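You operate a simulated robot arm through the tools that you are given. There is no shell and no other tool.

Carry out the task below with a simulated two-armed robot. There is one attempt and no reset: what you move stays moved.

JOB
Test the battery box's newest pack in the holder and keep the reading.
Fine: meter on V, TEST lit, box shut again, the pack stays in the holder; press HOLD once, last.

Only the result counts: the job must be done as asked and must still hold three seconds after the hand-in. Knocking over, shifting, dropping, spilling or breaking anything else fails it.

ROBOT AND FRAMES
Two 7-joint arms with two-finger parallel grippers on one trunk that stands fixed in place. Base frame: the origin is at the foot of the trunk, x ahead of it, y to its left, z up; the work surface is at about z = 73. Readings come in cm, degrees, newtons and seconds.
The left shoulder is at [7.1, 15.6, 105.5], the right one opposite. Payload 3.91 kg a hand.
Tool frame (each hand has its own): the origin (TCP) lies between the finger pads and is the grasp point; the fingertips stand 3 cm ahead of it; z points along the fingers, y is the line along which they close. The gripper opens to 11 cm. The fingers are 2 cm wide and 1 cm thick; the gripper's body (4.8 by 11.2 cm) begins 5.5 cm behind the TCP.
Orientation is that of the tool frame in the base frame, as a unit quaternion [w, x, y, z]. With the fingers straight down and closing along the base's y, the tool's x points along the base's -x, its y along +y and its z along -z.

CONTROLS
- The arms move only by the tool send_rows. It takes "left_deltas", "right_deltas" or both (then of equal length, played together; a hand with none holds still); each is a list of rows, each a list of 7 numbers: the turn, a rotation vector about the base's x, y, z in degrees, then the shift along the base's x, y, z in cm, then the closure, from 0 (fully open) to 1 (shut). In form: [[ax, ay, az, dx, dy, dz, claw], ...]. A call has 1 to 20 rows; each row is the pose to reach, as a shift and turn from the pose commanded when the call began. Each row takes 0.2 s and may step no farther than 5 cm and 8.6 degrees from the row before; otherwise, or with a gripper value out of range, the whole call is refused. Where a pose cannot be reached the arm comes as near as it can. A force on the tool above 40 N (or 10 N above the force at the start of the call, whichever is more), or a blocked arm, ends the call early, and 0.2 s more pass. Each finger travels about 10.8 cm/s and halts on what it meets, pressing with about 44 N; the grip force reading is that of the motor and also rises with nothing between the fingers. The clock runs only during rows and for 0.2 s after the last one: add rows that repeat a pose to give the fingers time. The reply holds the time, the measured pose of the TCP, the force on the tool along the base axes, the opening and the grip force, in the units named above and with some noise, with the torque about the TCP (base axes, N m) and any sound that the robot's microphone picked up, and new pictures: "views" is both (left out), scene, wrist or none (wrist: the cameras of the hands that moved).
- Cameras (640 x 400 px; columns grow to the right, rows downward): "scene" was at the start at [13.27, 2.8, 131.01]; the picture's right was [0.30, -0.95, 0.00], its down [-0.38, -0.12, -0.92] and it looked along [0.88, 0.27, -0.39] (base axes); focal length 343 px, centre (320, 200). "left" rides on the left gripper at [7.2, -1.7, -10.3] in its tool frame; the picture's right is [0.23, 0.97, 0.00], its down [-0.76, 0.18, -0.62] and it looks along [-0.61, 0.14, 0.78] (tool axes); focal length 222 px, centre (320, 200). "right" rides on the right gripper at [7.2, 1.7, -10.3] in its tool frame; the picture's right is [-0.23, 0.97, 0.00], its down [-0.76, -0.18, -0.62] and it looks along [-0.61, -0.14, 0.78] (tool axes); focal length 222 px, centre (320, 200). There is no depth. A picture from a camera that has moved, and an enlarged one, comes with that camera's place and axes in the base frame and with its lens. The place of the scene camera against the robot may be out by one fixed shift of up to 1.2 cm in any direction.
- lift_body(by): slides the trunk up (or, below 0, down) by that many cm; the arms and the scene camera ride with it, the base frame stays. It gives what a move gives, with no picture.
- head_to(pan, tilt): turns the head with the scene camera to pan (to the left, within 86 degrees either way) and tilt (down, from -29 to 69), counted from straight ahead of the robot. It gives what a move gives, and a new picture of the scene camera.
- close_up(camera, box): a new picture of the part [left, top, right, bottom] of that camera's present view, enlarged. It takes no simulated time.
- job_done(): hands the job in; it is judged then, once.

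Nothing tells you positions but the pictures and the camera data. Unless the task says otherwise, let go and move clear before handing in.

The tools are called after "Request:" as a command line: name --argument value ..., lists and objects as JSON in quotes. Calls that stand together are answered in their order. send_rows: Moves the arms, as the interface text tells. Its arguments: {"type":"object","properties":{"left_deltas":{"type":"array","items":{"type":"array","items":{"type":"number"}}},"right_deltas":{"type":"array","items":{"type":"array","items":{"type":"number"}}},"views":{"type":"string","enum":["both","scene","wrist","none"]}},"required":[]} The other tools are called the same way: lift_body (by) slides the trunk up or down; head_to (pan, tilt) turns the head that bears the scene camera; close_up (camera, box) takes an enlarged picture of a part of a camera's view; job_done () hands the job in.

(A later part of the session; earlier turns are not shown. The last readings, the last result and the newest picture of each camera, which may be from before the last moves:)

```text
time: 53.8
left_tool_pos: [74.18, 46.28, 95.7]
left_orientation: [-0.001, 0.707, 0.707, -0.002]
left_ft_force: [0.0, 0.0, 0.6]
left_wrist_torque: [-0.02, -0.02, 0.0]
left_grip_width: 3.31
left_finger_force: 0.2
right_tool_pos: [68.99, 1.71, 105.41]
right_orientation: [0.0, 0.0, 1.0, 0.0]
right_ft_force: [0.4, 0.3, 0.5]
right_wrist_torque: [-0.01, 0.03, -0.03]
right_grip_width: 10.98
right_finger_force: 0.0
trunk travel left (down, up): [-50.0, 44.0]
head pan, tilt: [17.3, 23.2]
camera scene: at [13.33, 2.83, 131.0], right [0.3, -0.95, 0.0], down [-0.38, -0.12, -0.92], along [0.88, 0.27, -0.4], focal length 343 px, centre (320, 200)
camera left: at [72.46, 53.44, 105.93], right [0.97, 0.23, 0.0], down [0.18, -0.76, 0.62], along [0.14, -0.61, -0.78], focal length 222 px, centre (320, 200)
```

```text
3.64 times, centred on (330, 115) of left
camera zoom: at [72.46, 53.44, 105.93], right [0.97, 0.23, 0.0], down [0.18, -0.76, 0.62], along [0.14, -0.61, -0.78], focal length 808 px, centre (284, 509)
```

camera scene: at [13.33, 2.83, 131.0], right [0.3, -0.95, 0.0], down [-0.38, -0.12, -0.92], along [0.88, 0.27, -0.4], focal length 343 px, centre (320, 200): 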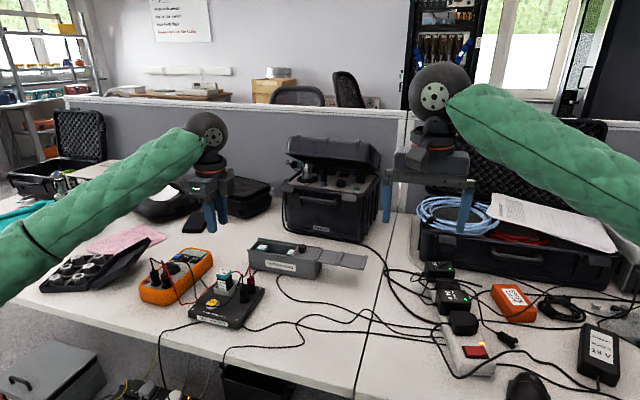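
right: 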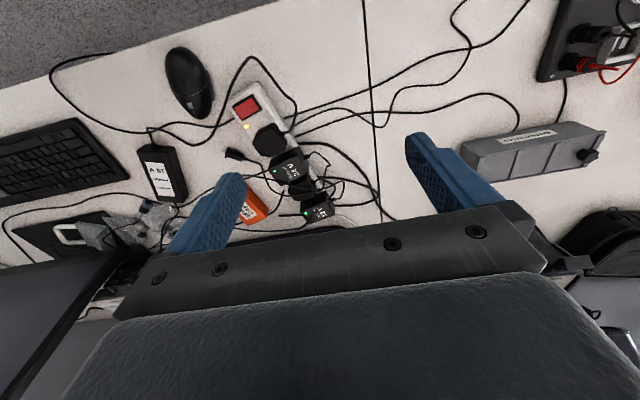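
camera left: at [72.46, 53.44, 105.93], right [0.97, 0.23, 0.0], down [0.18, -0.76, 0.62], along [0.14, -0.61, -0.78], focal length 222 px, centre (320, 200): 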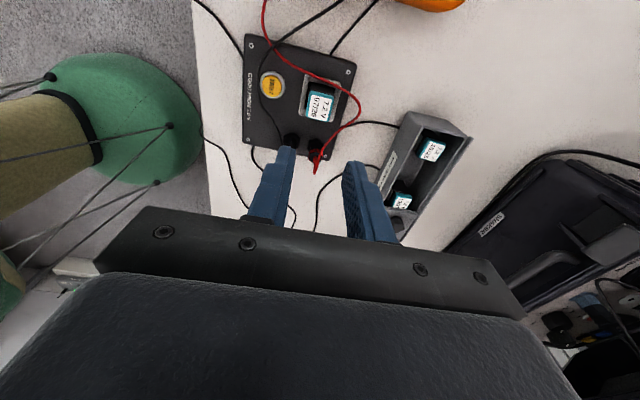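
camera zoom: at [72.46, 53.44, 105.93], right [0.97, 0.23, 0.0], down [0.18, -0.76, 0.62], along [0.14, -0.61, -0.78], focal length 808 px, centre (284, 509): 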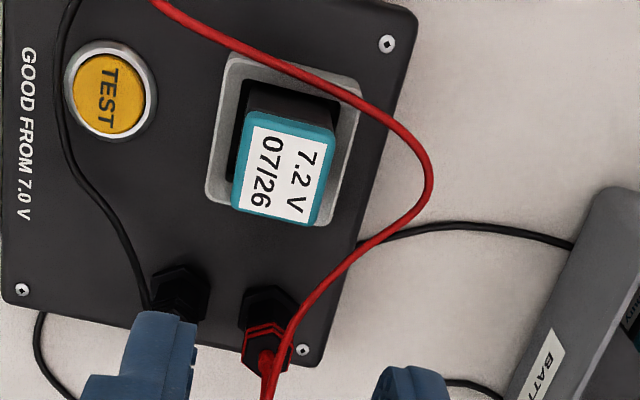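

The pack sits well in the holder. Next I yaw the hand back and move above the box, then tilt for the knob.

Request:
send_rows --left_deltas '[[0, 0, 8.2, 0.9, -1.2, 0, 0.7], [0, 0, 16.4, 1.8, -2.4, 0, 0.7], [0, 0, 24.6, 2.7, -3.6, 0, 0.6], [0, 0, 32.8, 3.6, -4.8, 0, 0.55], [0, 0, 41, 4.5, -6, 0, 0.5], [0, 0, 49.2, 5.4, -7.2, 0, 0.5], [0, 0, 57.4, 6.3, -8.4, 0, 0.5], [0, 0, 65.6, 7.2, -9.6, 0, 0.5], [0, 0, 73.8, 8.1, -10.8, 0, 0.5], [0, 0, 82, 9, -12, 0, 0.5], [0, 0, 90, 9.9, -13.3, 0, 0.5], [0, 0, 90, 9.9, -13.3, 0, 0.5]]' --views "none"

Request:
send_rows --left_deltas '[[0, -7.5, 0, 1, -0.3, -1.5, 0.5], [0, -15, 0, 2, -0.6, -3, 0.5], [0, -22.5, 0, 3, -1, -5, 0.5], [0, -30, 0, 4, -1.2, -7, 0.5], [0, -30, 0, 5, -1.2, -9, 0.5], [0, -30, 0, 5.2, -1.2, -9.5, 0.5], [0, -30, 0, 5.2, -1.2, -9.5, 0.5]]' --views "both"

Request:
close_up --camera "left" --box '[220, 90, 420, 215]'

```text
time: 56.4
left_tool_pos: [84.01, 33.04, 95.75]
left_orientation: [0.0, -0.001, 1.0, -0.001]
left_ft_force: [0.2, 0.4, -0.1]
left_wrist_torque: [-0.01, 0.04, 0.0]
left_grip_width: 5.48
left_finger_force: 0.0
right_tool_pos: [68.95, 1.74, 105.64]
right_orientation: [0.0, 0.0, 1.0, 0.0]
right_ft_force: [0.4, 0.5, -0.9]
right_wrist_torque: [-0.01, 0.01, -0.04]
right_grip_width: 11.0
right_finger_force: 0.0
trunk travel left (down, up): [-50.0, 44.0]
head pan, tilt: [17.3, 23.2]
```

```text
time: 58.0
left_tool_pos: [89.22, 31.8, 86.16]
left_orientation: [0.258, 0.001, 0.966, -0.002]
left_ft_force: [-0.7, 0.0, -1.7]
left_wrist_torque: [-0.01, 0.01, 0.0]
left_grip_width: 5.51
left_finger_force: 0.0
right_tool_pos: [69.07, 1.69, 105.58]
right_orientation: [0.001, 0.0, 1.0, 0.0]
right_ft_force: [0.5, 0.3, 0.4]
right_wrist_torque: [-0.01, 0.03, -0.02]
right_grip_width: 11.0
right_finger_force: 0.1
trunk travel left (down, up): [-50.0, 44.0]
head pan, tilt: [17.3, 23.2]
camera scene: at [13.29, 2.78, 131.01], right [0.3, -0.95, 0.0], down [-0.38, -0.12, -0.92], along [0.88, 0.27, -0.4], focal length 343 px, centre (320, 200)
camera left: at [77.68, 29.99, 91.41], right [-0.2, 0.97, -0.12], down [0.35, 0.18, 0.92], along [0.92, 0.14, -0.37], focal length 222 px, centre (320, 200)
```

scene: 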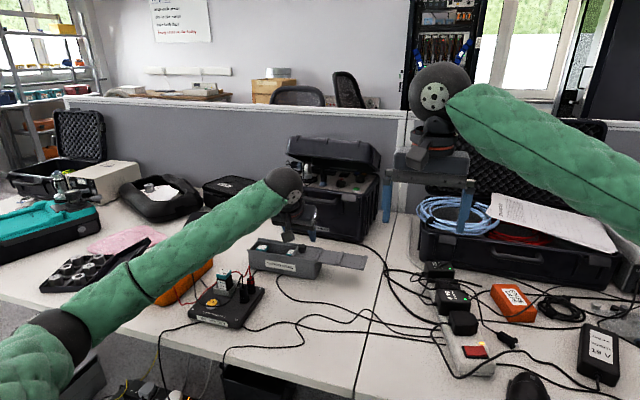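
left: 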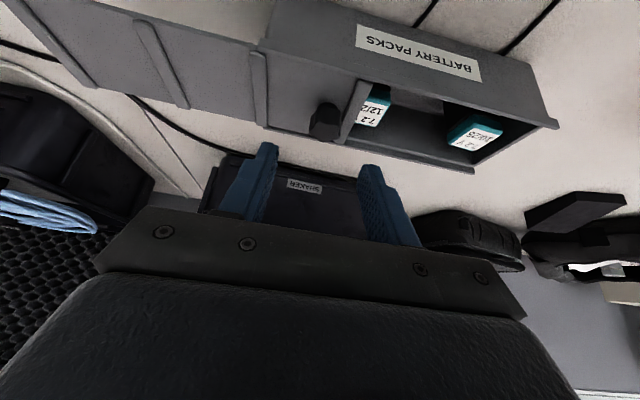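

```text
3.20 times, centred on (320, 152) of left
camera zoom: at [77.68, 29.99, 91.41], right [-0.2, 0.97, -0.12], down [0.35, 0.18, 0.92], along [0.92, 0.14, -0.37], focal length 711 px, centre (320, 352)
```

zoom: 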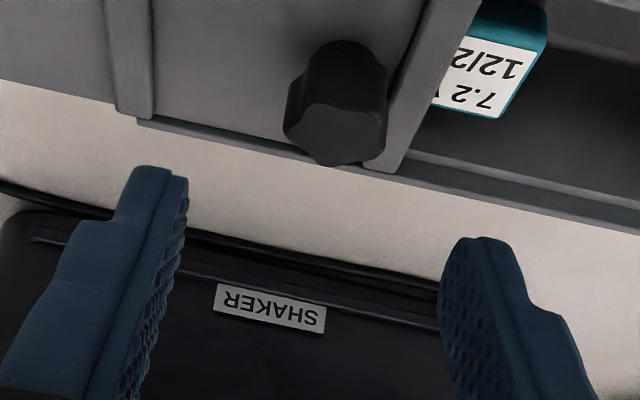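

The knob is right between the fingers (y≈31.8). I descend and grip it.

Request:
send_rows --left_deltas '[[0, 0, 0, 0, 0, -1.2, 0.5], [0, 0, 0, 0.05, 0, -2.4, 0.5], [0, 0, 0, 0.08, 0, -3.4, 0.5], [0, 0, 0, 0.08, 0, -3.4, 0.6], [0, 0, 0, 0.08, 0, -3.4, 0.75], [0, 0, 0, 0.08, 0, -3.4, 0.9], [0, 0, 0, 0.08, 0, -3.4, 0.9]]' --views "none"

Request:
close_up --camera "left" --box '[220, 90, 420, 215]'

Request:
close_up --camera "scene" --box '[235, 225, 335, 290]'

```text
time: 59.6
left_tool_pos: [89.27, 31.64, 82.79]
left_orientation: [0.259, 0.0, 0.966, -0.002]
left_ft_force: [-0.6, 0.8, -0.4]
left_wrist_torque: [0.09, -0.03, 0.02]
left_grip_width: 2.21
left_finger_force: 44.1
right_tool_pos: [69.05, 1.71, 105.49]
right_orientation: [0.0, 0.001, 1.0, 0.0]
right_ft_force: [-0.6, 0.6, 0.4]
right_wrist_torque: [-0.01, 0.0, 0.03]
right_grip_width: 11.03
right_finger_force: 0.1
trunk travel left (down, up): [-50.0, 44.0]
head pan, tilt: [17.3, 23.2]
```

```text
3.20 times, centred on (320, 152) of left
camera zoom: at [77.74, 29.96, 88.06], right [-0.2, 0.97, -0.12], down [0.35, 0.18, 0.92], along [0.92, 0.14, -0.37], focal length 711 px, centre (320, 352)
```

zoom: 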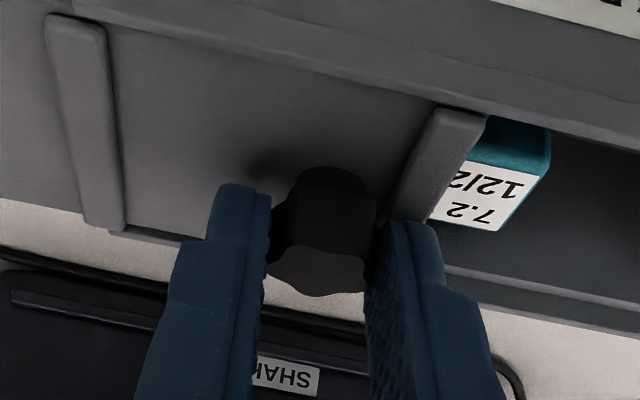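

```text
6.15 times, centred on (285, 258) of scene
camera zoom: at [13.28, 2.78, 131.01], right [0.3, -0.95, 0.0], down [-0.38, -0.12, -0.92], along [0.88, 0.27, -0.39], focal length 2110 px, centre (535, -154)
```

zoom: 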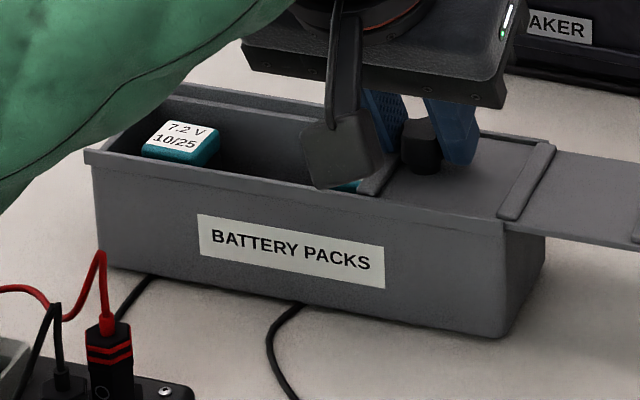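

Knob gripped, box still in place. I slide the lid toward +y, stopping about 4 mm short of closed to check.

Request:
send_rows --left_deltas '[[0, 0, 0, 0, 0.8, 0, 0.9], [0, 0, 0, 0, 1.8, 0, 0.9], [0, 0, 0, 0, 2.8, 0, 0.9], [0, 0, 0, 0, 3.8, 0, 0.9], [0, 0, 0, 0, 4.8, 0, 0.9], [0, 0, 0, 0, 5.8, 0, 0.9], [0, 0, 0, 0, 6.8, 0, 0.9], [0, 0, 0, 0, 7.8, 0, 0.9], [0, 0, 0, 0, 8.8, 0, 0.9], [0, 0, 0, 0, 9.8, 0, 0.9], [0, 0, 0, 0, 10.8, 0, 0.9], [0, 0, 0, 0, 11.8, 0, 0.9], [0, 0, 0, 0, 12.4, 0, 0.9], [0, 0, 0, 0, 12.7, 0, 0.9], [0, 0, 0, 0, 12.7, 0, 0.9]]' --views "none"

Request:
close_up --camera "scene" --box '[235, 225, 335, 290]'

Request:
close_up --camera "left" --box '[200, 60, 440, 200]'

Request:
close_up --camera "scene" --box '[308, 243, 326, 262]'

```text
time: 62.8
left_tool_pos: [89.2, 44.44, 82.82]
left_orientation: [0.258, 0.001, 0.966, -0.002]
left_ft_force: [-0.3, -1.0, -0.1]
left_wrist_torque: [0.04, 0.12, -0.07]
left_grip_width: 2.22
left_finger_force: 44.2
right_tool_pos: [69.04, 1.69, 105.55]
right_orientation: [0.0, 0.0, 1.0, 0.0]
right_ft_force: [-0.1, 0.4, -0.3]
right_wrist_torque: [-0.01, -0.01, 0.05]
right_grip_width: 10.98
right_finger_force: 0.1
trunk travel left (down, up): [-50.0, 44.0]
head pan, tilt: [17.3, 23.2]
```

```text
6.15 times, centred on (285, 258) of scene
camera zoom: at [13.31, 2.8, 131.01], right [0.3, -0.95, 0.0], down [-0.38, -0.12, -0.92], along [0.88, 0.27, -0.4], focal length 2110 px, centre (535, -154)
```

zoom: 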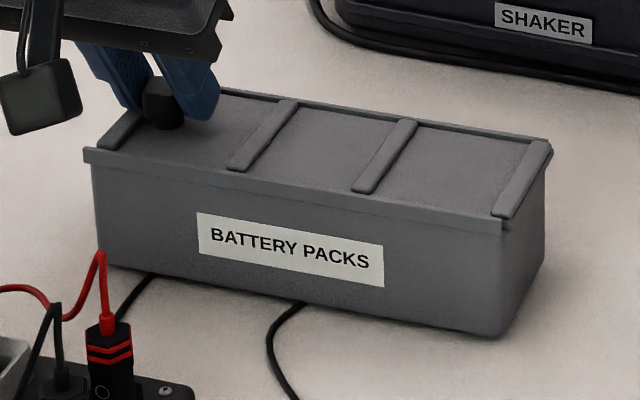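

```text
2.67 times, centred on (320, 130) of left
camera zoom: at [77.78, 42.68, 88.07], right [-0.2, 0.97, -0.12], down [0.35, 0.18, 0.92], along [0.92, 0.14, -0.37], focal length 592 px, centre (320, 387)
```

zoom: 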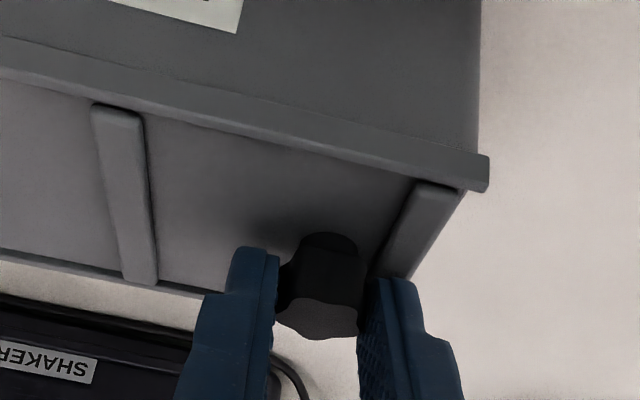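

```text
16.00 times, centred on (317, 252) of scene
camera zoom: at [13.31, 2.8, 131.01], right [0.3, -0.95, 0.0], down [-0.38, -0.12, -0.92], along [0.88, 0.27, -0.4], focal length 5486 px, centre (368, -640)
```

zoom: 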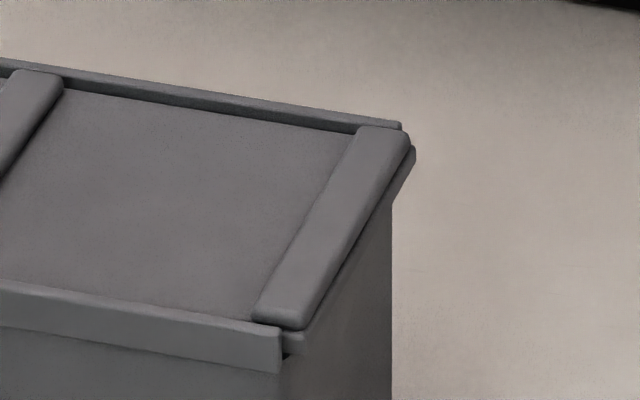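

The lid is about 0.4 cm short of closed. I push the last bit gently and compare with the original closed picture.

Request:
send_rows --left_deltas '[[0, 0, 0, 0, 0.15, 0, 0.9], [0, 0, 0, 0, 0.28, 0, 0.9], [0, 0, 0, 0, 0.38, 0, 0.9], [0, 0, 0, 0, 0.38, 0, 0.9]]' --views "none"

Request:
close_up --camera "scene" --box '[308, 243, 326, 262]'

Request:
close_up --camera "scene" --box '[235, 225, 335, 290]'

```text
time: 63.8
left_tool_pos: [89.33, 44.78, 82.89]
left_orientation: [0.259, 0.001, 0.966, -0.002]
left_ft_force: [1.1, 0.2, 0.3]
left_wrist_torque: [0.05, 0.05, 0.01]
left_grip_width: 2.21
left_finger_force: 43.6
right_tool_pos: [68.92, 1.7, 105.48]
right_orientation: [0.0, 0.0, 1.0, 0.0]
right_ft_force: [0.4, -0.6, -0.1]
right_wrist_torque: [-0.02, 0.02, 0.02]
right_grip_width: 10.99
right_finger_force: 0.0
trunk travel left (down, up): [-50.0, 44.0]
head pan, tilt: [17.3, 23.2]
```

```text
16.00 times, centred on (317, 252) of scene
camera zoom: at [13.31, 2.79, 131.01], right [0.3, -0.95, 0.0], down [-0.38, -0.12, -0.92], along [0.88, 0.27, -0.4], focal length 5486 px, centre (368, -640)
```

zoom: 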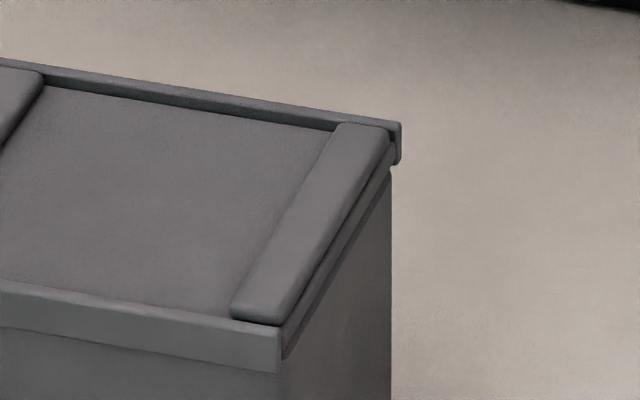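

```text
6.15 times, centred on (285, 258) of scene
camera zoom: at [13.31, 2.79, 131.01], right [0.3, -0.95, 0.0], down [-0.38, -0.12, -0.92], along [0.88, 0.27, -0.4], focal length 2110 px, centre (535, -154)
```

zoom: 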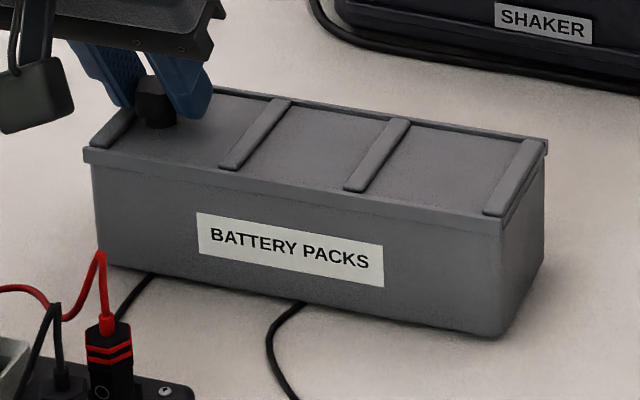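

The lid is shut exactly as in the first picture and the box stands in its original place. I release the knob and retreat upward.

Request:
send_rows --left_deltas '[[0, 0, 0, 0, 0, 0, 0.8], [0, 0, 0, 0, 0, 0, 0.65], [0, 0, 0, 0, 0, 0, 0.5], [0, 0, 0, 0, 0, 0, 0.5], [0, 0, 0, 0, 0, 1.5, 0.5], [0, 0, 0, 0, 0, 4, 0.5], [0, 0, 0, -2, 1, 8, 0.5], [0, 0, 0, -4, 2, 12, 0.5]]' --views "scene"

Request:
close_up --camera "scene" --box '[235, 225, 335, 290]'

Request:
close_up --camera "scene" --box '[130, 235, 275, 335]'

```text
time: 65.6
left_tool_pos: [85.21, 46.73, 94.82]
left_orientation: [0.259, 0.001, 0.966, -0.002]
left_ft_force: [0.1, 0.4, -0.1]
left_wrist_torque: [0.01, -0.02, 0.03]
left_grip_width: 5.5
left_finger_force: 0.0
right_tool_pos: [69.01, 1.55, 105.59]
right_orientation: [0.0, 0.0, 1.0, 0.001]
right_ft_force: [0.4, -0.1, 0.2]
right_wrist_torque: [0.01, 0.01, -0.02]
right_grip_width: 10.98
right_finger_force: 0.0
trunk travel left (down, up): [-50.0, 44.0]
head pan, tilt: [17.3, 23.2]
camera scene: at [13.23, 2.74, 131.01], right [0.3, -0.95, 0.0], down [-0.38, -0.12, -0.92], along [0.88, 0.27, -0.39], focal length 343 px, centre (320, 200)
```

scene: 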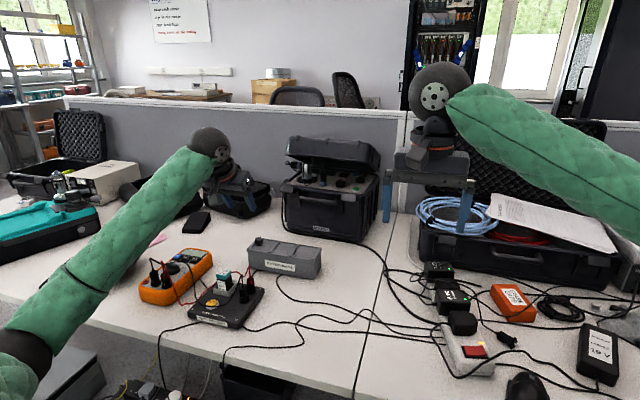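

```text
6.15 times, centred on (285, 258) of scene
camera zoom: at [13.23, 2.74, 131.01], right [0.3, -0.95, 0.0], down [-0.38, -0.12, -0.92], along [0.88, 0.27, -0.39], focal length 2110 px, centre (535, -154)
```

zoom: 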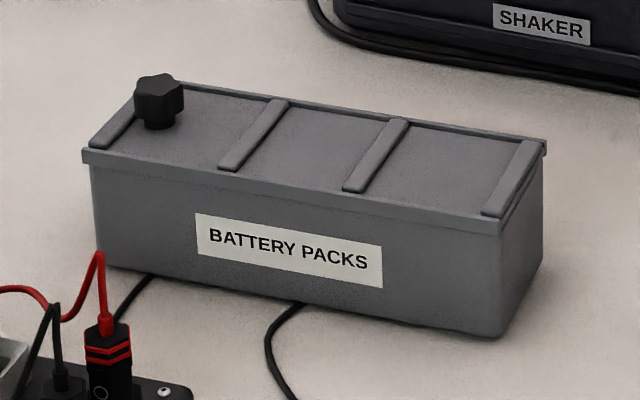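

```text
4.00 times, centred on (202, 285) of scene
camera zoom: at [13.23, 2.74, 131.01], right [0.3, -0.95, 0.0], down [-0.38, -0.12, -0.92], along [0.88, 0.27, -0.39], focal length 1372 px, centre (790, -140)
```

zoom: 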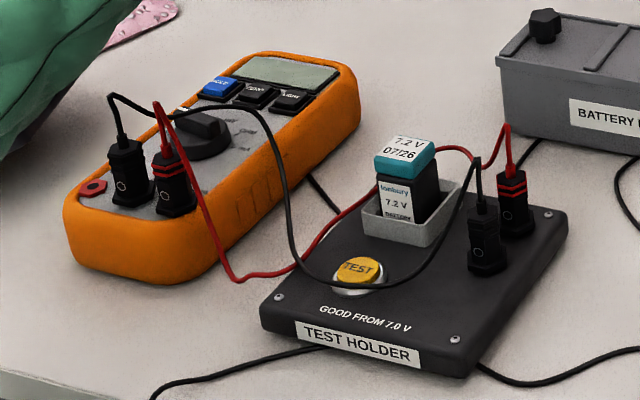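

Everything at the box is as it was. Now I bring the hand upright over the meter to study the dial and leads from above.

Request:
send_rows --left_deltas '[[0, 6, 0, -1.8, 3, 0, 0.5], [0, 12, 0, -3.6, 6, 0, 0.5], [0, 18, 0, -5.4, 9, 0, 0.5], [0, 24, 0, -7.2, 12, 0, 0.5], [0, 30, 0, -9, 15.2, 0, 0.5], [0, 30, 0, -9.2, 15.3, -0.8, 0.5]]' --views "wrist"

Request:
close_up --camera "left" --box '[230, 0, 410, 130]'

Request:
close_up --camera "scene" --box '[135, 245, 215, 305]'

```text
time: 67.0
left_tool_pos: [76.04, 62.2, 93.95]
left_orientation: [0.0, 0.0, 1.0, -0.002]
left_ft_force: [0.5, 0.7, 0.4]
left_wrist_torque: [-0.04, 0.02, -0.01]
left_grip_width: 5.5
left_finger_force: 0.1
right_tool_pos: [69.15, 1.64, 105.4]
right_orientation: [0.0, 0.0, 1.0, 0.0]
right_ft_force: [-0.3, 0.5, -0.2]
right_wrist_torque: [-0.03, 0.02, 0.01]
right_grip_width: 10.99
right_finger_force: 0.1
trunk travel left (down, up): [-50.0, 44.0]
head pan, tilt: [17.3, 23.2]
camera left: at [68.81, 60.48, 104.24], right [-0.23, 0.97, 0.0], down [0.76, 0.18, 0.62], along [0.61, 0.14, -0.78], focal length 222 px, centre (320, 200)
```

left: 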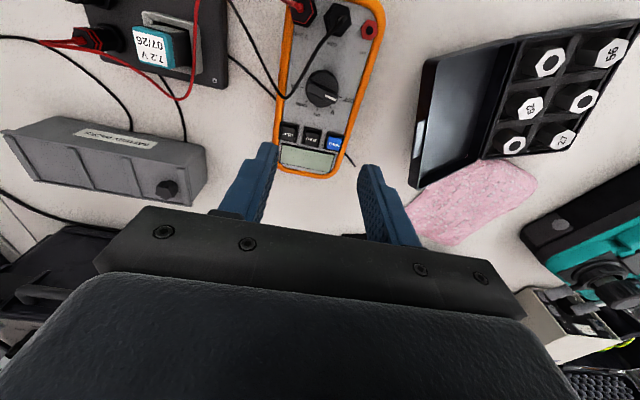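

```text
3.08 times, centred on (320, 65) of left
camera zoom: at [68.81, 60.48, 104.24], right [-0.23, 0.97, 0.0], down [0.76, 0.18, 0.62], along [0.61, 0.14, -0.78], focal length 684 px, centre (320, 615)
```

zoom: 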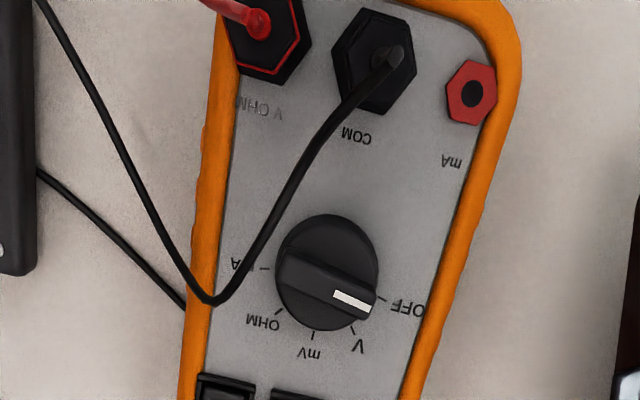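

```text
6.67 times, centred on (175, 275) of scene
camera zoom: at [13.34, 2.81, 131.0], right [0.3, -0.95, 0.0], down [-0.38, -0.12, -0.92], along [0.88, 0.27, -0.4], focal length 2286 px, centre (1287, -300)
```

zoom: 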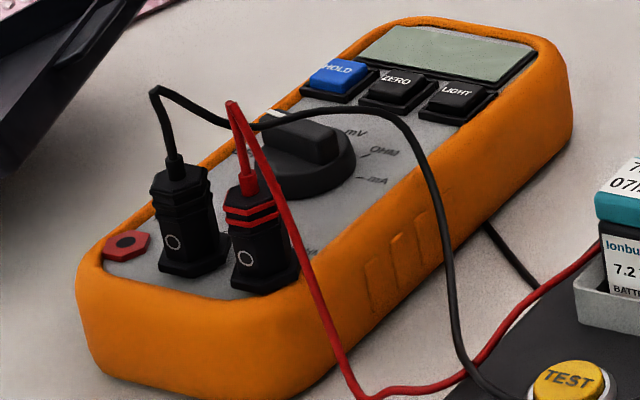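

The dial axis is near (74.6, 62.1) with its bar along y (OFF at +y); V is 45° clockwise. The black lead passes about 2 cm to the −y side, above. I yaw the hand +90° at height so the fingers close across the bar, and look again.

Request:
send_rows --left_deltas '[[0, 0, 8.2, -0.3, 0, 0, 0.6], [0, 0, 16.4, -0.6, 0, 0, 0.65], [0, 0, 24.6, -0.9, 0, 0, 0.7], [0, 0, 32.8, -1.2, 0, 0, 0.7], [0, 0, 41, -1.4, 0, 0, 0.7], [0, 0, 49.2, -1.4, 0, 0, 0.7], [0, 0, 57.4, -1.4, 0, 0, 0.7], [0, 0, 65.6, -1.4, 0, 0, 0.7], [0, 0, 73.8, -1.4, 0, 0, 0.7], [0, 0, 82, -1.4, 0, 0, 0.7], [0, 0, 90, -1.4, 0, 0, 0.7], [0, 0, 90, -1.4, 0, 0, 0.7]]' --views "both"

Request:
close_up --camera "left" --box '[220, 20, 440, 200]'

```text
time: 69.6
left_tool_pos: [74.67, 62.01, 94.14]
left_orientation: [-0.001, 0.708, -0.707, 0.0]
left_ft_force: [0.0, -0.2, -0.2]
left_wrist_torque: [-0.03, -0.01, 0.01]
left_grip_width: 3.28
left_finger_force: 0.0
right_tool_pos: [69.03, 1.64, 105.45]
right_orientation: [0.0, 0.0, 1.0, 0.0]
right_ft_force: [-1.2, 0.2, 0.2]
right_wrist_torque: [-0.01, -0.01, -0.02]
right_grip_width: 11.01
right_finger_force: 0.0
trunk travel left (down, up): [-50.0, 44.0]
head pan, tilt: [17.3, 23.2]
camera scene: at [13.27, 2.79, 131.01], right [0.3, -0.95, 0.0], down [-0.38, -0.12, -0.92], along [0.88, 0.27, -0.39], focal length 343 px, centre (320, 200)
camera left: at [76.3, 54.78, 104.28], right [-0.97, -0.23, 0.0], down [-0.18, 0.76, 0.62], along [-0.14, 0.61, -0.78], focal length 222 px, centre (320, 200)
```

scene: 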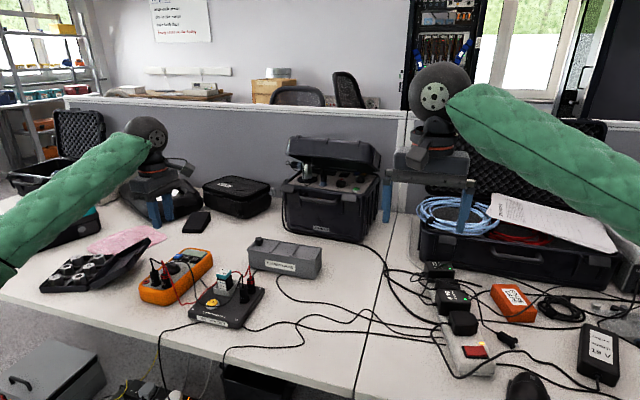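
left: 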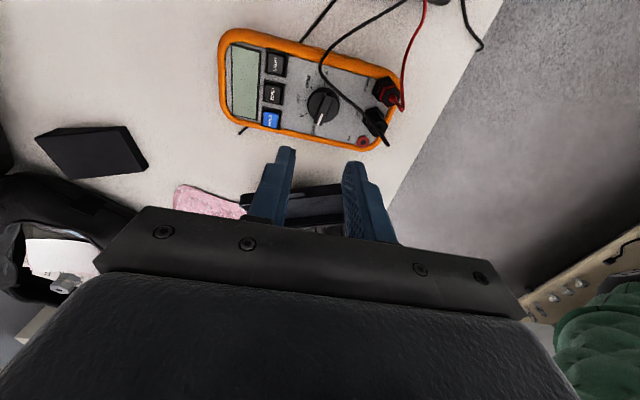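

```text
2.22 times, centred on (330, 110) of left
camera zoom: at [76.3, 54.78, 104.28], right [-0.97, -0.23, 0.0], down [-0.18, 0.76, 0.62], along [-0.14, 0.61, -0.78], focal length 494 px, centre (298, 400)
```

zoom: 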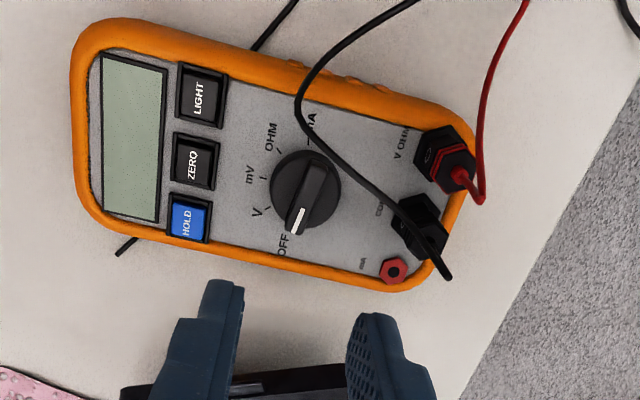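

The yaw works and the view is good; the dial axis triangulates to about (74.25, 62.0). I go lower, to z 87, for a closer check.

Request:
send_rows --left_deltas '[[0, 0, 0, -0.1, 0, -2, 0.75], [0, 0, 0, -0.3, -0.05, -4, 0.8], [0, 0, 0, -0.35, -0.05, -6, 0.8], [0, 0, 0, -0.35, -0.05, -7, 0.8], [0, 0, 0, -0.35, -0.05, -7, 0.8]]' --views "wrist"

Request:
close_up --camera "left" --box '[240, 40, 400, 180]'

Request:
close_up --camera "scene" --box '[140, 230, 220, 300]'

```text
time: 70.8
left_tool_pos: [74.23, 62.09, 86.91]
left_orientation: [0.002, -0.707, 0.708, 0.0]
left_ft_force: [0.0, 0.2, -0.2]
left_wrist_torque: [-0.02, 0.02, -0.01]
left_grip_width: 2.2
left_finger_force: 0.0
right_tool_pos: [69.02, 1.74, 105.54]
right_orientation: [0.0, 0.0, 1.0, -0.001]
right_ft_force: [1.4, -0.8, 0.1]
right_wrist_torque: [-0.01, -0.02, 0.02]
right_grip_width: 11.0
right_finger_force: 0.0
trunk travel left (down, up): [-50.0, 44.0]
head pan, tilt: [17.3, 23.2]
camera left: at [75.98, 54.74, 97.24], right [-0.97, -0.23, 0.0], down [-0.18, 0.76, 0.62], along [-0.14, 0.61, -0.78], focal length 222 px, centre (320, 200)
```

left: 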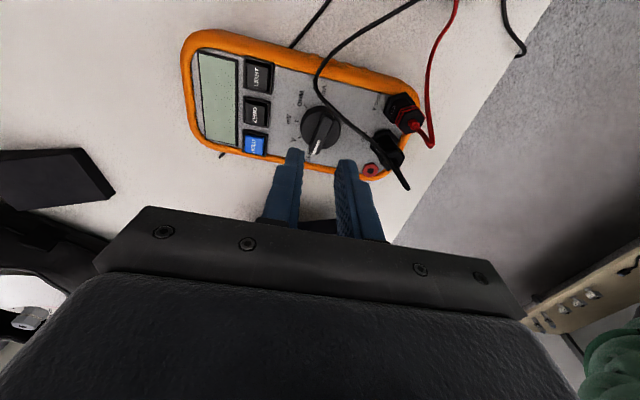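

```text
2.86 times, centred on (320, 110) of left
camera zoom: at [75.98, 54.74, 97.24], right [-0.97, -0.23, 0.0], down [-0.18, 0.76, 0.62], along [-0.14, 0.61, -0.78], focal length 635 px, centre (320, 457)
```

zoom: 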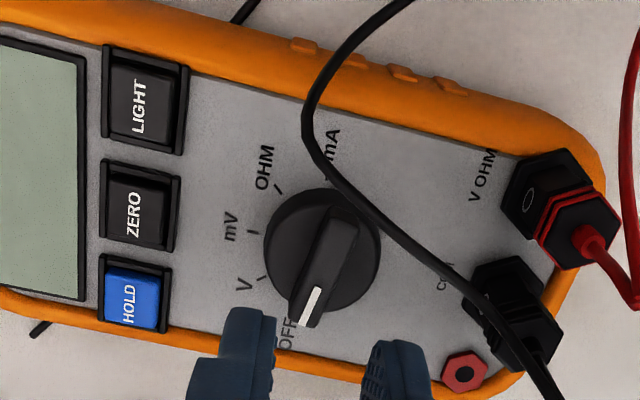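

```text
5.71 times, centred on (180, 265) of scene
camera zoom: at [13.27, 2.79, 131.01], right [0.3, -0.95, 0.0], down [-0.38, -0.12, -0.92], along [0.88, 0.27, -0.39], focal length 1959 px, centre (1120, -171)
```

zoom: 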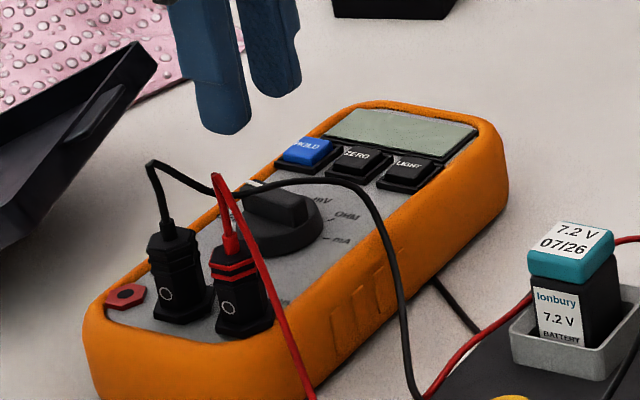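

Dial axis refined to about (74.2, 61.97); leads stay 0.6 cm or more away from the fingers. I descend until the fingertips reach the bar and check.

Request:
send_rows --left_deltas '[[0, 0, 0, -0.05, -0.08, -1.5, 0.8], [0, 0, 0, -0.05, -0.08, -3, 0.8], [0, 0, 0, -0.05, -0.08, -4, 0.8], [0, 0, 0, -0.05, -0.08, -4.6, 0.8], [0, 0, 0, -0.05, -0.08, -4.6, 0.8]]' --views "wrist"

Request:
close_up --camera "left" --box '[250, 80, 390, 200]'

Request:
close_up --camera "scene" --box '[150, 240, 210, 290]'

```text
time: 72.0
left_tool_pos: [74.22, 61.96, 82.52]
left_orientation: [0.001, -0.707, 0.708, 0.0]
left_ft_force: [1.0, 0.4, -0.4]
left_wrist_torque: [0.0, -0.01, 0.02]
left_grip_width: 2.21
left_finger_force: 0.1
right_tool_pos: [68.83, 1.8, 105.45]
right_orientation: [0.0, 0.0, 1.0, 0.0]
right_ft_force: [0.3, 0.4, -0.2]
right_wrist_torque: [0.01, -0.02, 0.03]
right_grip_width: 10.98
right_finger_force: 0.0
trunk travel left (down, up): [-50.0, 44.0]
head pan, tilt: [17.3, 23.2]
camera left: at [75.9, 54.68, 92.69], right [-0.97, -0.23, 0.0], down [-0.18, 0.76, 0.62], along [-0.14, 0.61, -0.78], focal length 222 px, centre (320, 200)
```

left: 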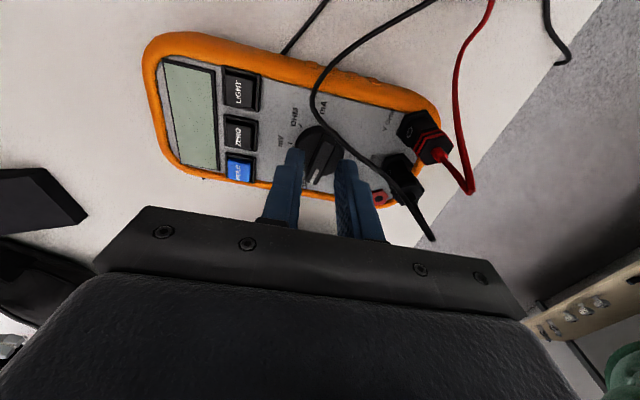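

```text
3.33 times, centred on (320, 140) of left
camera zoom: at [75.9, 54.68, 92.69], right [-0.97, -0.23, 0.0], down [-0.18, 0.76, 0.62], along [-0.14, 0.61, -0.78], focal length 740 px, centre (320, 400)
```

zoom: 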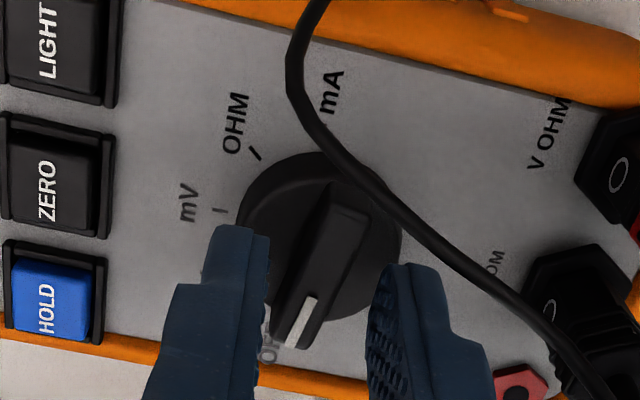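

```text
8.00 times, centred on (180, 265) of scene
camera zoom: at [13.27, 2.79, 131.01], right [0.3, -0.95, 0.0], down [-0.38, -0.12, -0.92], along [0.88, 0.27, -0.39], focal length 2743 px, centre (1440, -320)
```

zoom: 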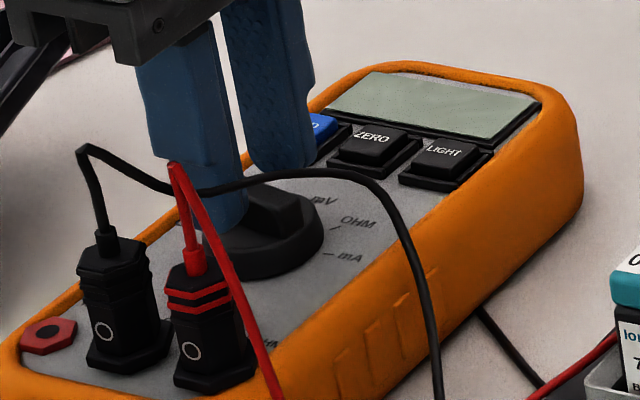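

The bar actually sits about 6° past the y-direction, so I turn the hand −6° to match it, then lower the fingertips around the bar in small steps.

Request:
send_rows --left_deltas '[[0, 0, -6, 0, 0, 0, 0.8], [0, 0, -6, 0, 0, -0.3, 0.8], [0, 0, -6, 0, 0, -0.6, 0.8], [0, 0, -6, 0, 0, -0.8, 0.8], [0, 0, -6, 0, 0, -0.8, 0.8]]' --views "none"

Request:
close_up --camera "left" --box '[250, 80, 390, 200]'

Request:
close_up --camera "scene" --box '[160, 250, 200, 280]'

```text
time: 73.2
left_tool_pos: [74.16, 61.93, 81.58]
left_orientation: [0.002, -0.669, 0.743, 0.0]
left_ft_force: [0.3, -0.1, -0.4]
left_wrist_torque: [-0.03, 0.0, 0.0]
left_grip_width: 2.2
left_finger_force: 0.0
right_tool_pos: [68.95, 1.55, 105.54]
right_orientation: [0.0, -0.001, 1.0, 0.001]
right_ft_force: [0.2, 0.2, -0.9]
right_wrist_torque: [0.01, -0.03, -0.01]
right_grip_width: 11.01
right_finger_force: 0.1
trunk travel left (down, up): [-50.0, 44.0]
head pan, tilt: [17.3, 23.2]
```

```text
3.33 times, centred on (320, 140) of left
camera zoom: at [75.12, 54.53, 91.91], right [-0.99, -0.12, 0.0], down [-0.1, 0.78, 0.62], along [-0.08, 0.62, -0.78], focal length 740 px, centre (320, 400)
```

zoom: 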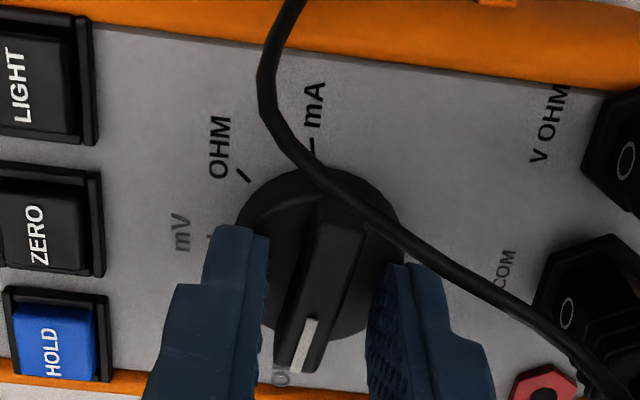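

```text
13.33 times, centred on (180, 265) of scene
camera zoom: at [13.27, 2.79, 131.01], right [0.3, -0.95, 0.0], down [-0.38, -0.12, -0.92], along [0.88, 0.27, -0.39], focal length 4572 px, centre (2187, -667)
```

zoom: 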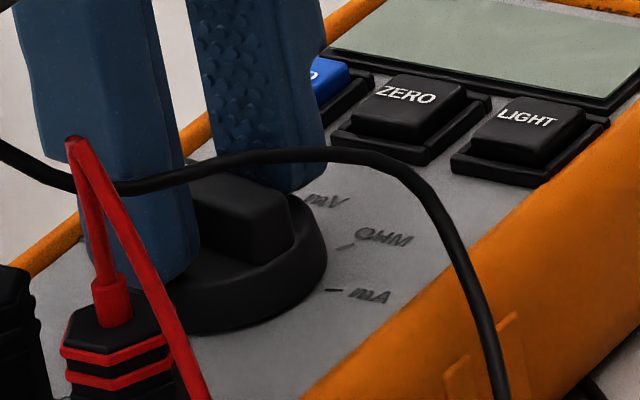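

The fingers straddle the bar with no contact yet. I go 0.2 cm lower and close on the bar.

Request:
send_rows --left_deltas '[[0, 0, 0, 0, 0, -0.2, 0.8], [0, 0, 0, 0, 0, -0.2, 0.85], [0, 0, 0, 0, 0, -0.2, 0.9], [0, 0, 0, 0, 0, -0.2, 0.95], [0, 0, 0, 0, 0, -0.2, 0.97], [0, 0, 0, 0, 0, -0.2, 0.97]]' --views "none"

Request:
close_up --camera "left" --box '[250, 80, 390, 200]'

Request:
close_up --camera "scene" --box '[160, 250, 200, 280]'

```text
time: 74.6
left_tool_pos: [74.29, 61.91, 81.58]
left_orientation: [0.002, -0.67, 0.743, -0.002]
left_ft_force: [3.1, 4.7, 14.0]
left_wrist_torque: [0.09, 0.11, -0.15]
left_grip_width: 1.2
left_finger_force: 8.6
right_tool_pos: [68.97, 1.68, 105.56]
right_orientation: [0.0, -0.001, 1.0, 0.0]
right_ft_force: [-0.4, 0.1, -0.4]
right_wrist_torque: [-0.04, 0.0, -0.01]
right_grip_width: 11.01
right_finger_force: 0.1
trunk travel left (down, up): [-50.0, 44.0]
head pan, tilt: [17.3, 23.2]
```

```text
3.33 times, centred on (320, 140) of left
camera zoom: at [75.1, 54.49, 91.83], right [-0.99, -0.12, 0.0], down [-0.1, 0.78, 0.62], along [-0.08, 0.62, -0.78], focal length 740 px, centre (320, 400)
```

zoom: 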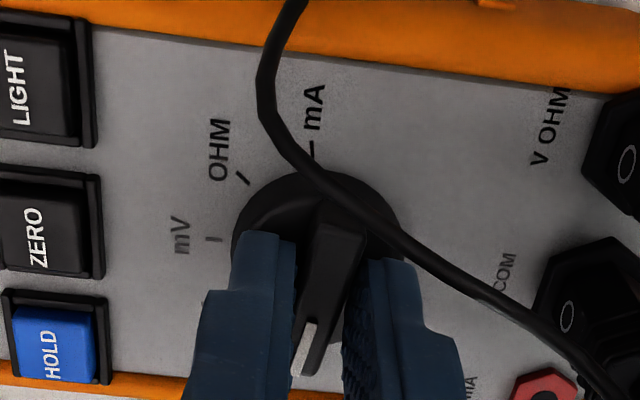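

```text
13.33 times, centred on (180, 265) of scene
camera zoom: at [13.2, 2.74, 131.03], right [0.3, -0.95, 0.0], down [-0.38, -0.12, -0.92], along [0.88, 0.27, -0.39], focal length 4572 px, centre (2187, -667)
```

zoom: 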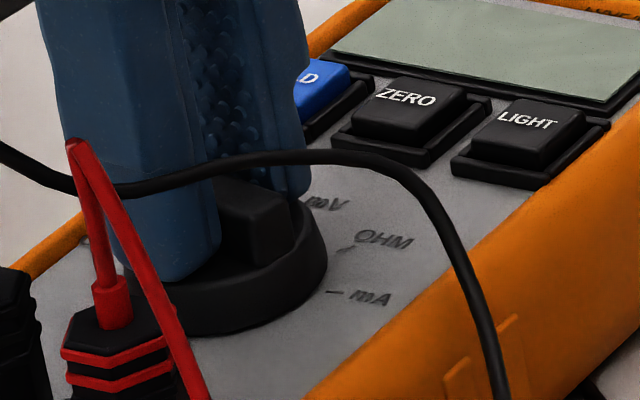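

The fingertips touch the dial's disc (14 N). I ease up about 0.2 cm and finish closing on the bar.

Request:
send_rows --left_deltas '[[0, 0, 0, 0, 0, 0.15, 0.97], [0, 0, 0, 0, 0, 0.25, 0.97], [0, 0, 0, 0, 0, 0.25, 1], [0, 0, 0, 0, 0, 0.25, 1], [0, 0, 0, 0, 0, 0.25, 1]]' --views "none"

Request:
close_up --camera "left" --box '[250, 80, 390, 200]'

Request:
close_up --camera "scene" --box '[130, 235, 275, 335]'

```text
time: 75.8
left_tool_pos: [74.23, 61.91, 81.51]
left_orientation: [0.001, -0.669, 0.743, 0.0]
left_ft_force: [-0.8, -0.7, 0.0]
left_wrist_torque: [-0.13, 0.03, -0.11]
left_grip_width: 0.95
left_finger_force: 44.0
right_tool_pos: [68.95, 1.74, 105.53]
right_orientation: [0.0, 0.0, 1.0, 0.0]
right_ft_force: [-0.6, 0.0, 0.5]
right_wrist_torque: [0.0, -0.01, -0.01]
right_grip_width: 11.0
right_finger_force: 0.1
trunk travel left (down, up): [-50.0, 44.0]
head pan, tilt: [17.3, 23.2]
```

```text
3.33 times, centred on (320, 140) of left
camera zoom: at [75.18, 54.48, 91.84], right [-0.99, -0.12, 0.0], down [-0.1, 0.78, 0.62], along [-0.08, 0.62, -0.78], focal length 740 px, centre (320, 400)
```

zoom: 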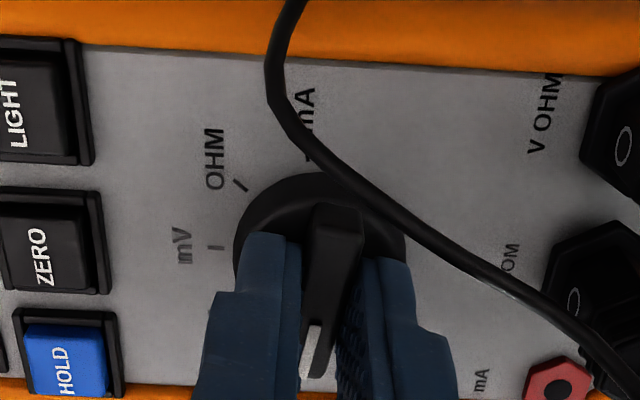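

```text
4.00 times, centred on (202, 285) of scene
camera zoom: at [13.31, 2.81, 130.99], right [0.3, -0.95, 0.0], down [-0.38, -0.12, -0.92], along [0.88, 0.27, -0.4], focal length 1372 px, centre (790, -140)
```

zoom: 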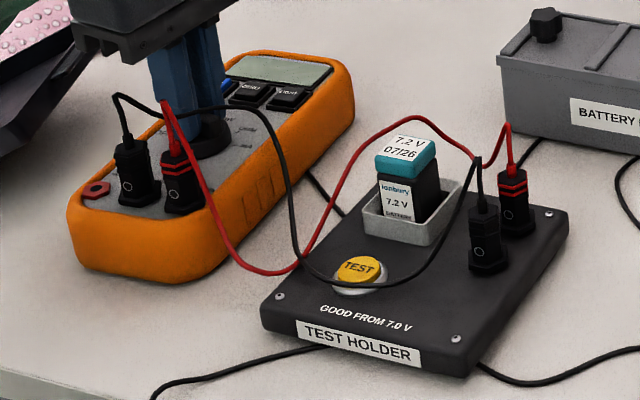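

Closing squared the bar to my fingers and turned the whole meter about 2.6° (leads follow it). The scale steps are about 40°, with the pointer truly on OFF. I first turn the hand back −2.6° with light grip so the meter returns, and compare with the first picture.

Request:
send_rows --left_deltas '[[0, 0, -1, 0, 0, 0, 1], [0, 0, -2, 0, 0, 0, 1], [0, 0, -2.7, 0, 0, 0, 1], [0, 0, -2.7, 0, 0, 0, 1]]' --views "none"

Request:
close_up --camera "left" --box '[250, 80, 390, 200]'

Request:
close_up --camera "scene" --box '[130, 235, 275, 335]'

```text
time: 76.8
left_tool_pos: [74.19, 61.99, 81.53]
left_orientation: [0.001, -0.652, 0.758, 0.0]
left_ft_force: [-0.3, -0.4, -0.3]
left_wrist_torque: [0.0, 0.11, 0.03]
left_grip_width: 0.97
left_finger_force: 44.3
right_tool_pos: [68.98, 1.68, 105.5]
right_orientation: [0.0, -0.001, 1.0, 0.001]
right_ft_force: [0.1, 0.0, -0.3]
right_wrist_torque: [-0.01, 0.0, 0.04]
right_grip_width: 11.02
right_finger_force: 0.0
trunk travel left (down, up): [-50.0, 44.0]
head pan, tilt: [17.3, 23.2]
```

```text
3.33 times, centred on (320, 140) of left
camera zoom: at [74.79, 54.51, 91.89], right [-1.0, -0.08, 0.0], down [-0.06, 0.78, 0.62], along [-0.05, 0.62, -0.78], focal length 740 px, centre (320, 400)
```

zoom: 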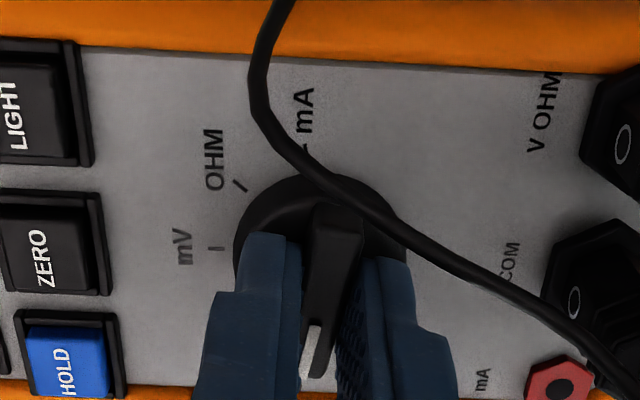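

```text
4.00 times, centred on (202, 285) of scene
camera zoom: at [13.32, 2.83, 131.0], right [0.3, -0.95, 0.0], down [-0.38, -0.12, -0.92], along [0.88, 0.27, -0.4], focal length 1372 px, centre (790, -140)
```

zoom: 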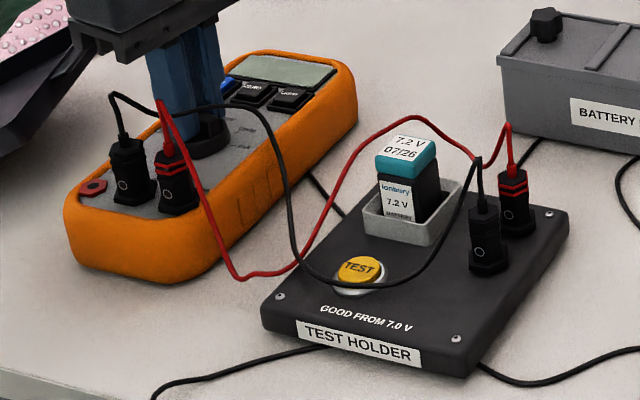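

The meter is back at its original place, turning with the hand since the dial is stiffer than the meter's table friction. I'll press down on the dial (~25 N) to pin the meter, then twist; first the press.

Request:
send_rows --left_deltas '[[0, 0, 0, 0, 0, -0.15, 1], [0, 0, 0, 0, 0, -0.3, 1], [0, 0, 0, 0, 0, -0.3, 1]]' --views "none"

```text
time: 77.6
left_tool_pos: [74.3, 62.08, 81.56]
left_orientation: [0.002, -0.652, 0.758, -0.001]
left_ft_force: [5.3, 4.8, 11.9]
left_wrist_torque: [-0.44, 0.1, 0.06]
left_grip_width: 0.94
left_finger_force: 43.8
right_tool_pos: [68.83, 1.61, 105.65]
right_orientation: [-0.001, 0.0, 1.0, 0.0]
right_ft_force: [-0.4, -0.8, -0.2]
right_wrist_torque: [0.03, 0.04, -0.02]
right_grip_width: 11.01
right_finger_force: 0.0
trunk travel left (down, up): [-50.0, 44.0]
head pan, tilt: [17.3, 23.2]
```

Pressing at about 12 N. I add a little more pressure and try the first 10° of twist to see whether the dial turns relative to the meter.

Request:
send_rows --left_deltas '[[0, 0, 0, 0, 0, -0.15, 1], [0, 0, 0, 0, 0, -0.25, 1], [0, 0, -2.5, 0, 0, -0.25, 1], [0, 0, -5, 0, 0, -0.25, 1], [0, 0, -7.5, 0, 0, -0.25, 1], [0, 0, -10, 0, 0, -0.25, 1]]' --views "none"

Request:
close_up --camera "left" --box '[250, 80, 390, 200]'

Request:
close_up --camera "scene" --box '[130, 235, 275, 335]'

```text
time: 78.2
left_tool_pos: [74.21, 62.1, 81.65]
left_orientation: [0.004, -0.652, 0.758, -0.003]
left_ft_force: [-0.8, -2.5, 11.8]
left_wrist_torque: [-0.99, 0.55, -0.01]
left_grip_width: 0.95
left_finger_force: 44.0
right_tool_pos: [68.91, 1.66, 105.57]
right_orientation: [0.0, 0.0, 1.0, 0.0]
right_ft_force: [-1.2, 0.0, 0.2]
right_wrist_torque: [0.01, -0.02, 0.0]
right_grip_width: 10.99
right_finger_force: 0.1
trunk travel left (down, up): [-50.0, 44.0]
head pan, tilt: [17.3, 23.2]
stopped in row 3 (left hand): the force on the tool passed its limit at 42 N (the readings are from after the stop); the commanded pose is now the measured one
```

```text
3.33 times, centred on (320, 140) of left
camera zoom: at [74.68, 54.51, 91.84], right [-1.0, -0.08, -0.01], down [-0.07, 0.78, 0.62], along [-0.04, 0.62, -0.78], focal length 740 px, centre (320, 400)
```

zoom: 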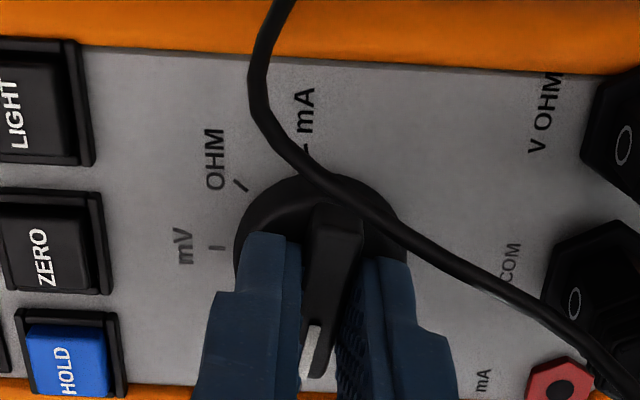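

```text
4.00 times, centred on (202, 285) of scene
camera zoom: at [13.17, 2.72, 131.0], right [0.3, -0.95, 0.0], down [-0.38, -0.12, -0.92], along [0.88, 0.27, -0.39], focal length 1372 px, centre (790, -140)
```

zoom: 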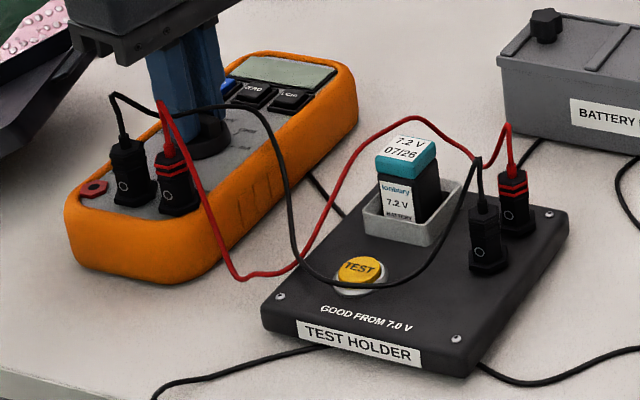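

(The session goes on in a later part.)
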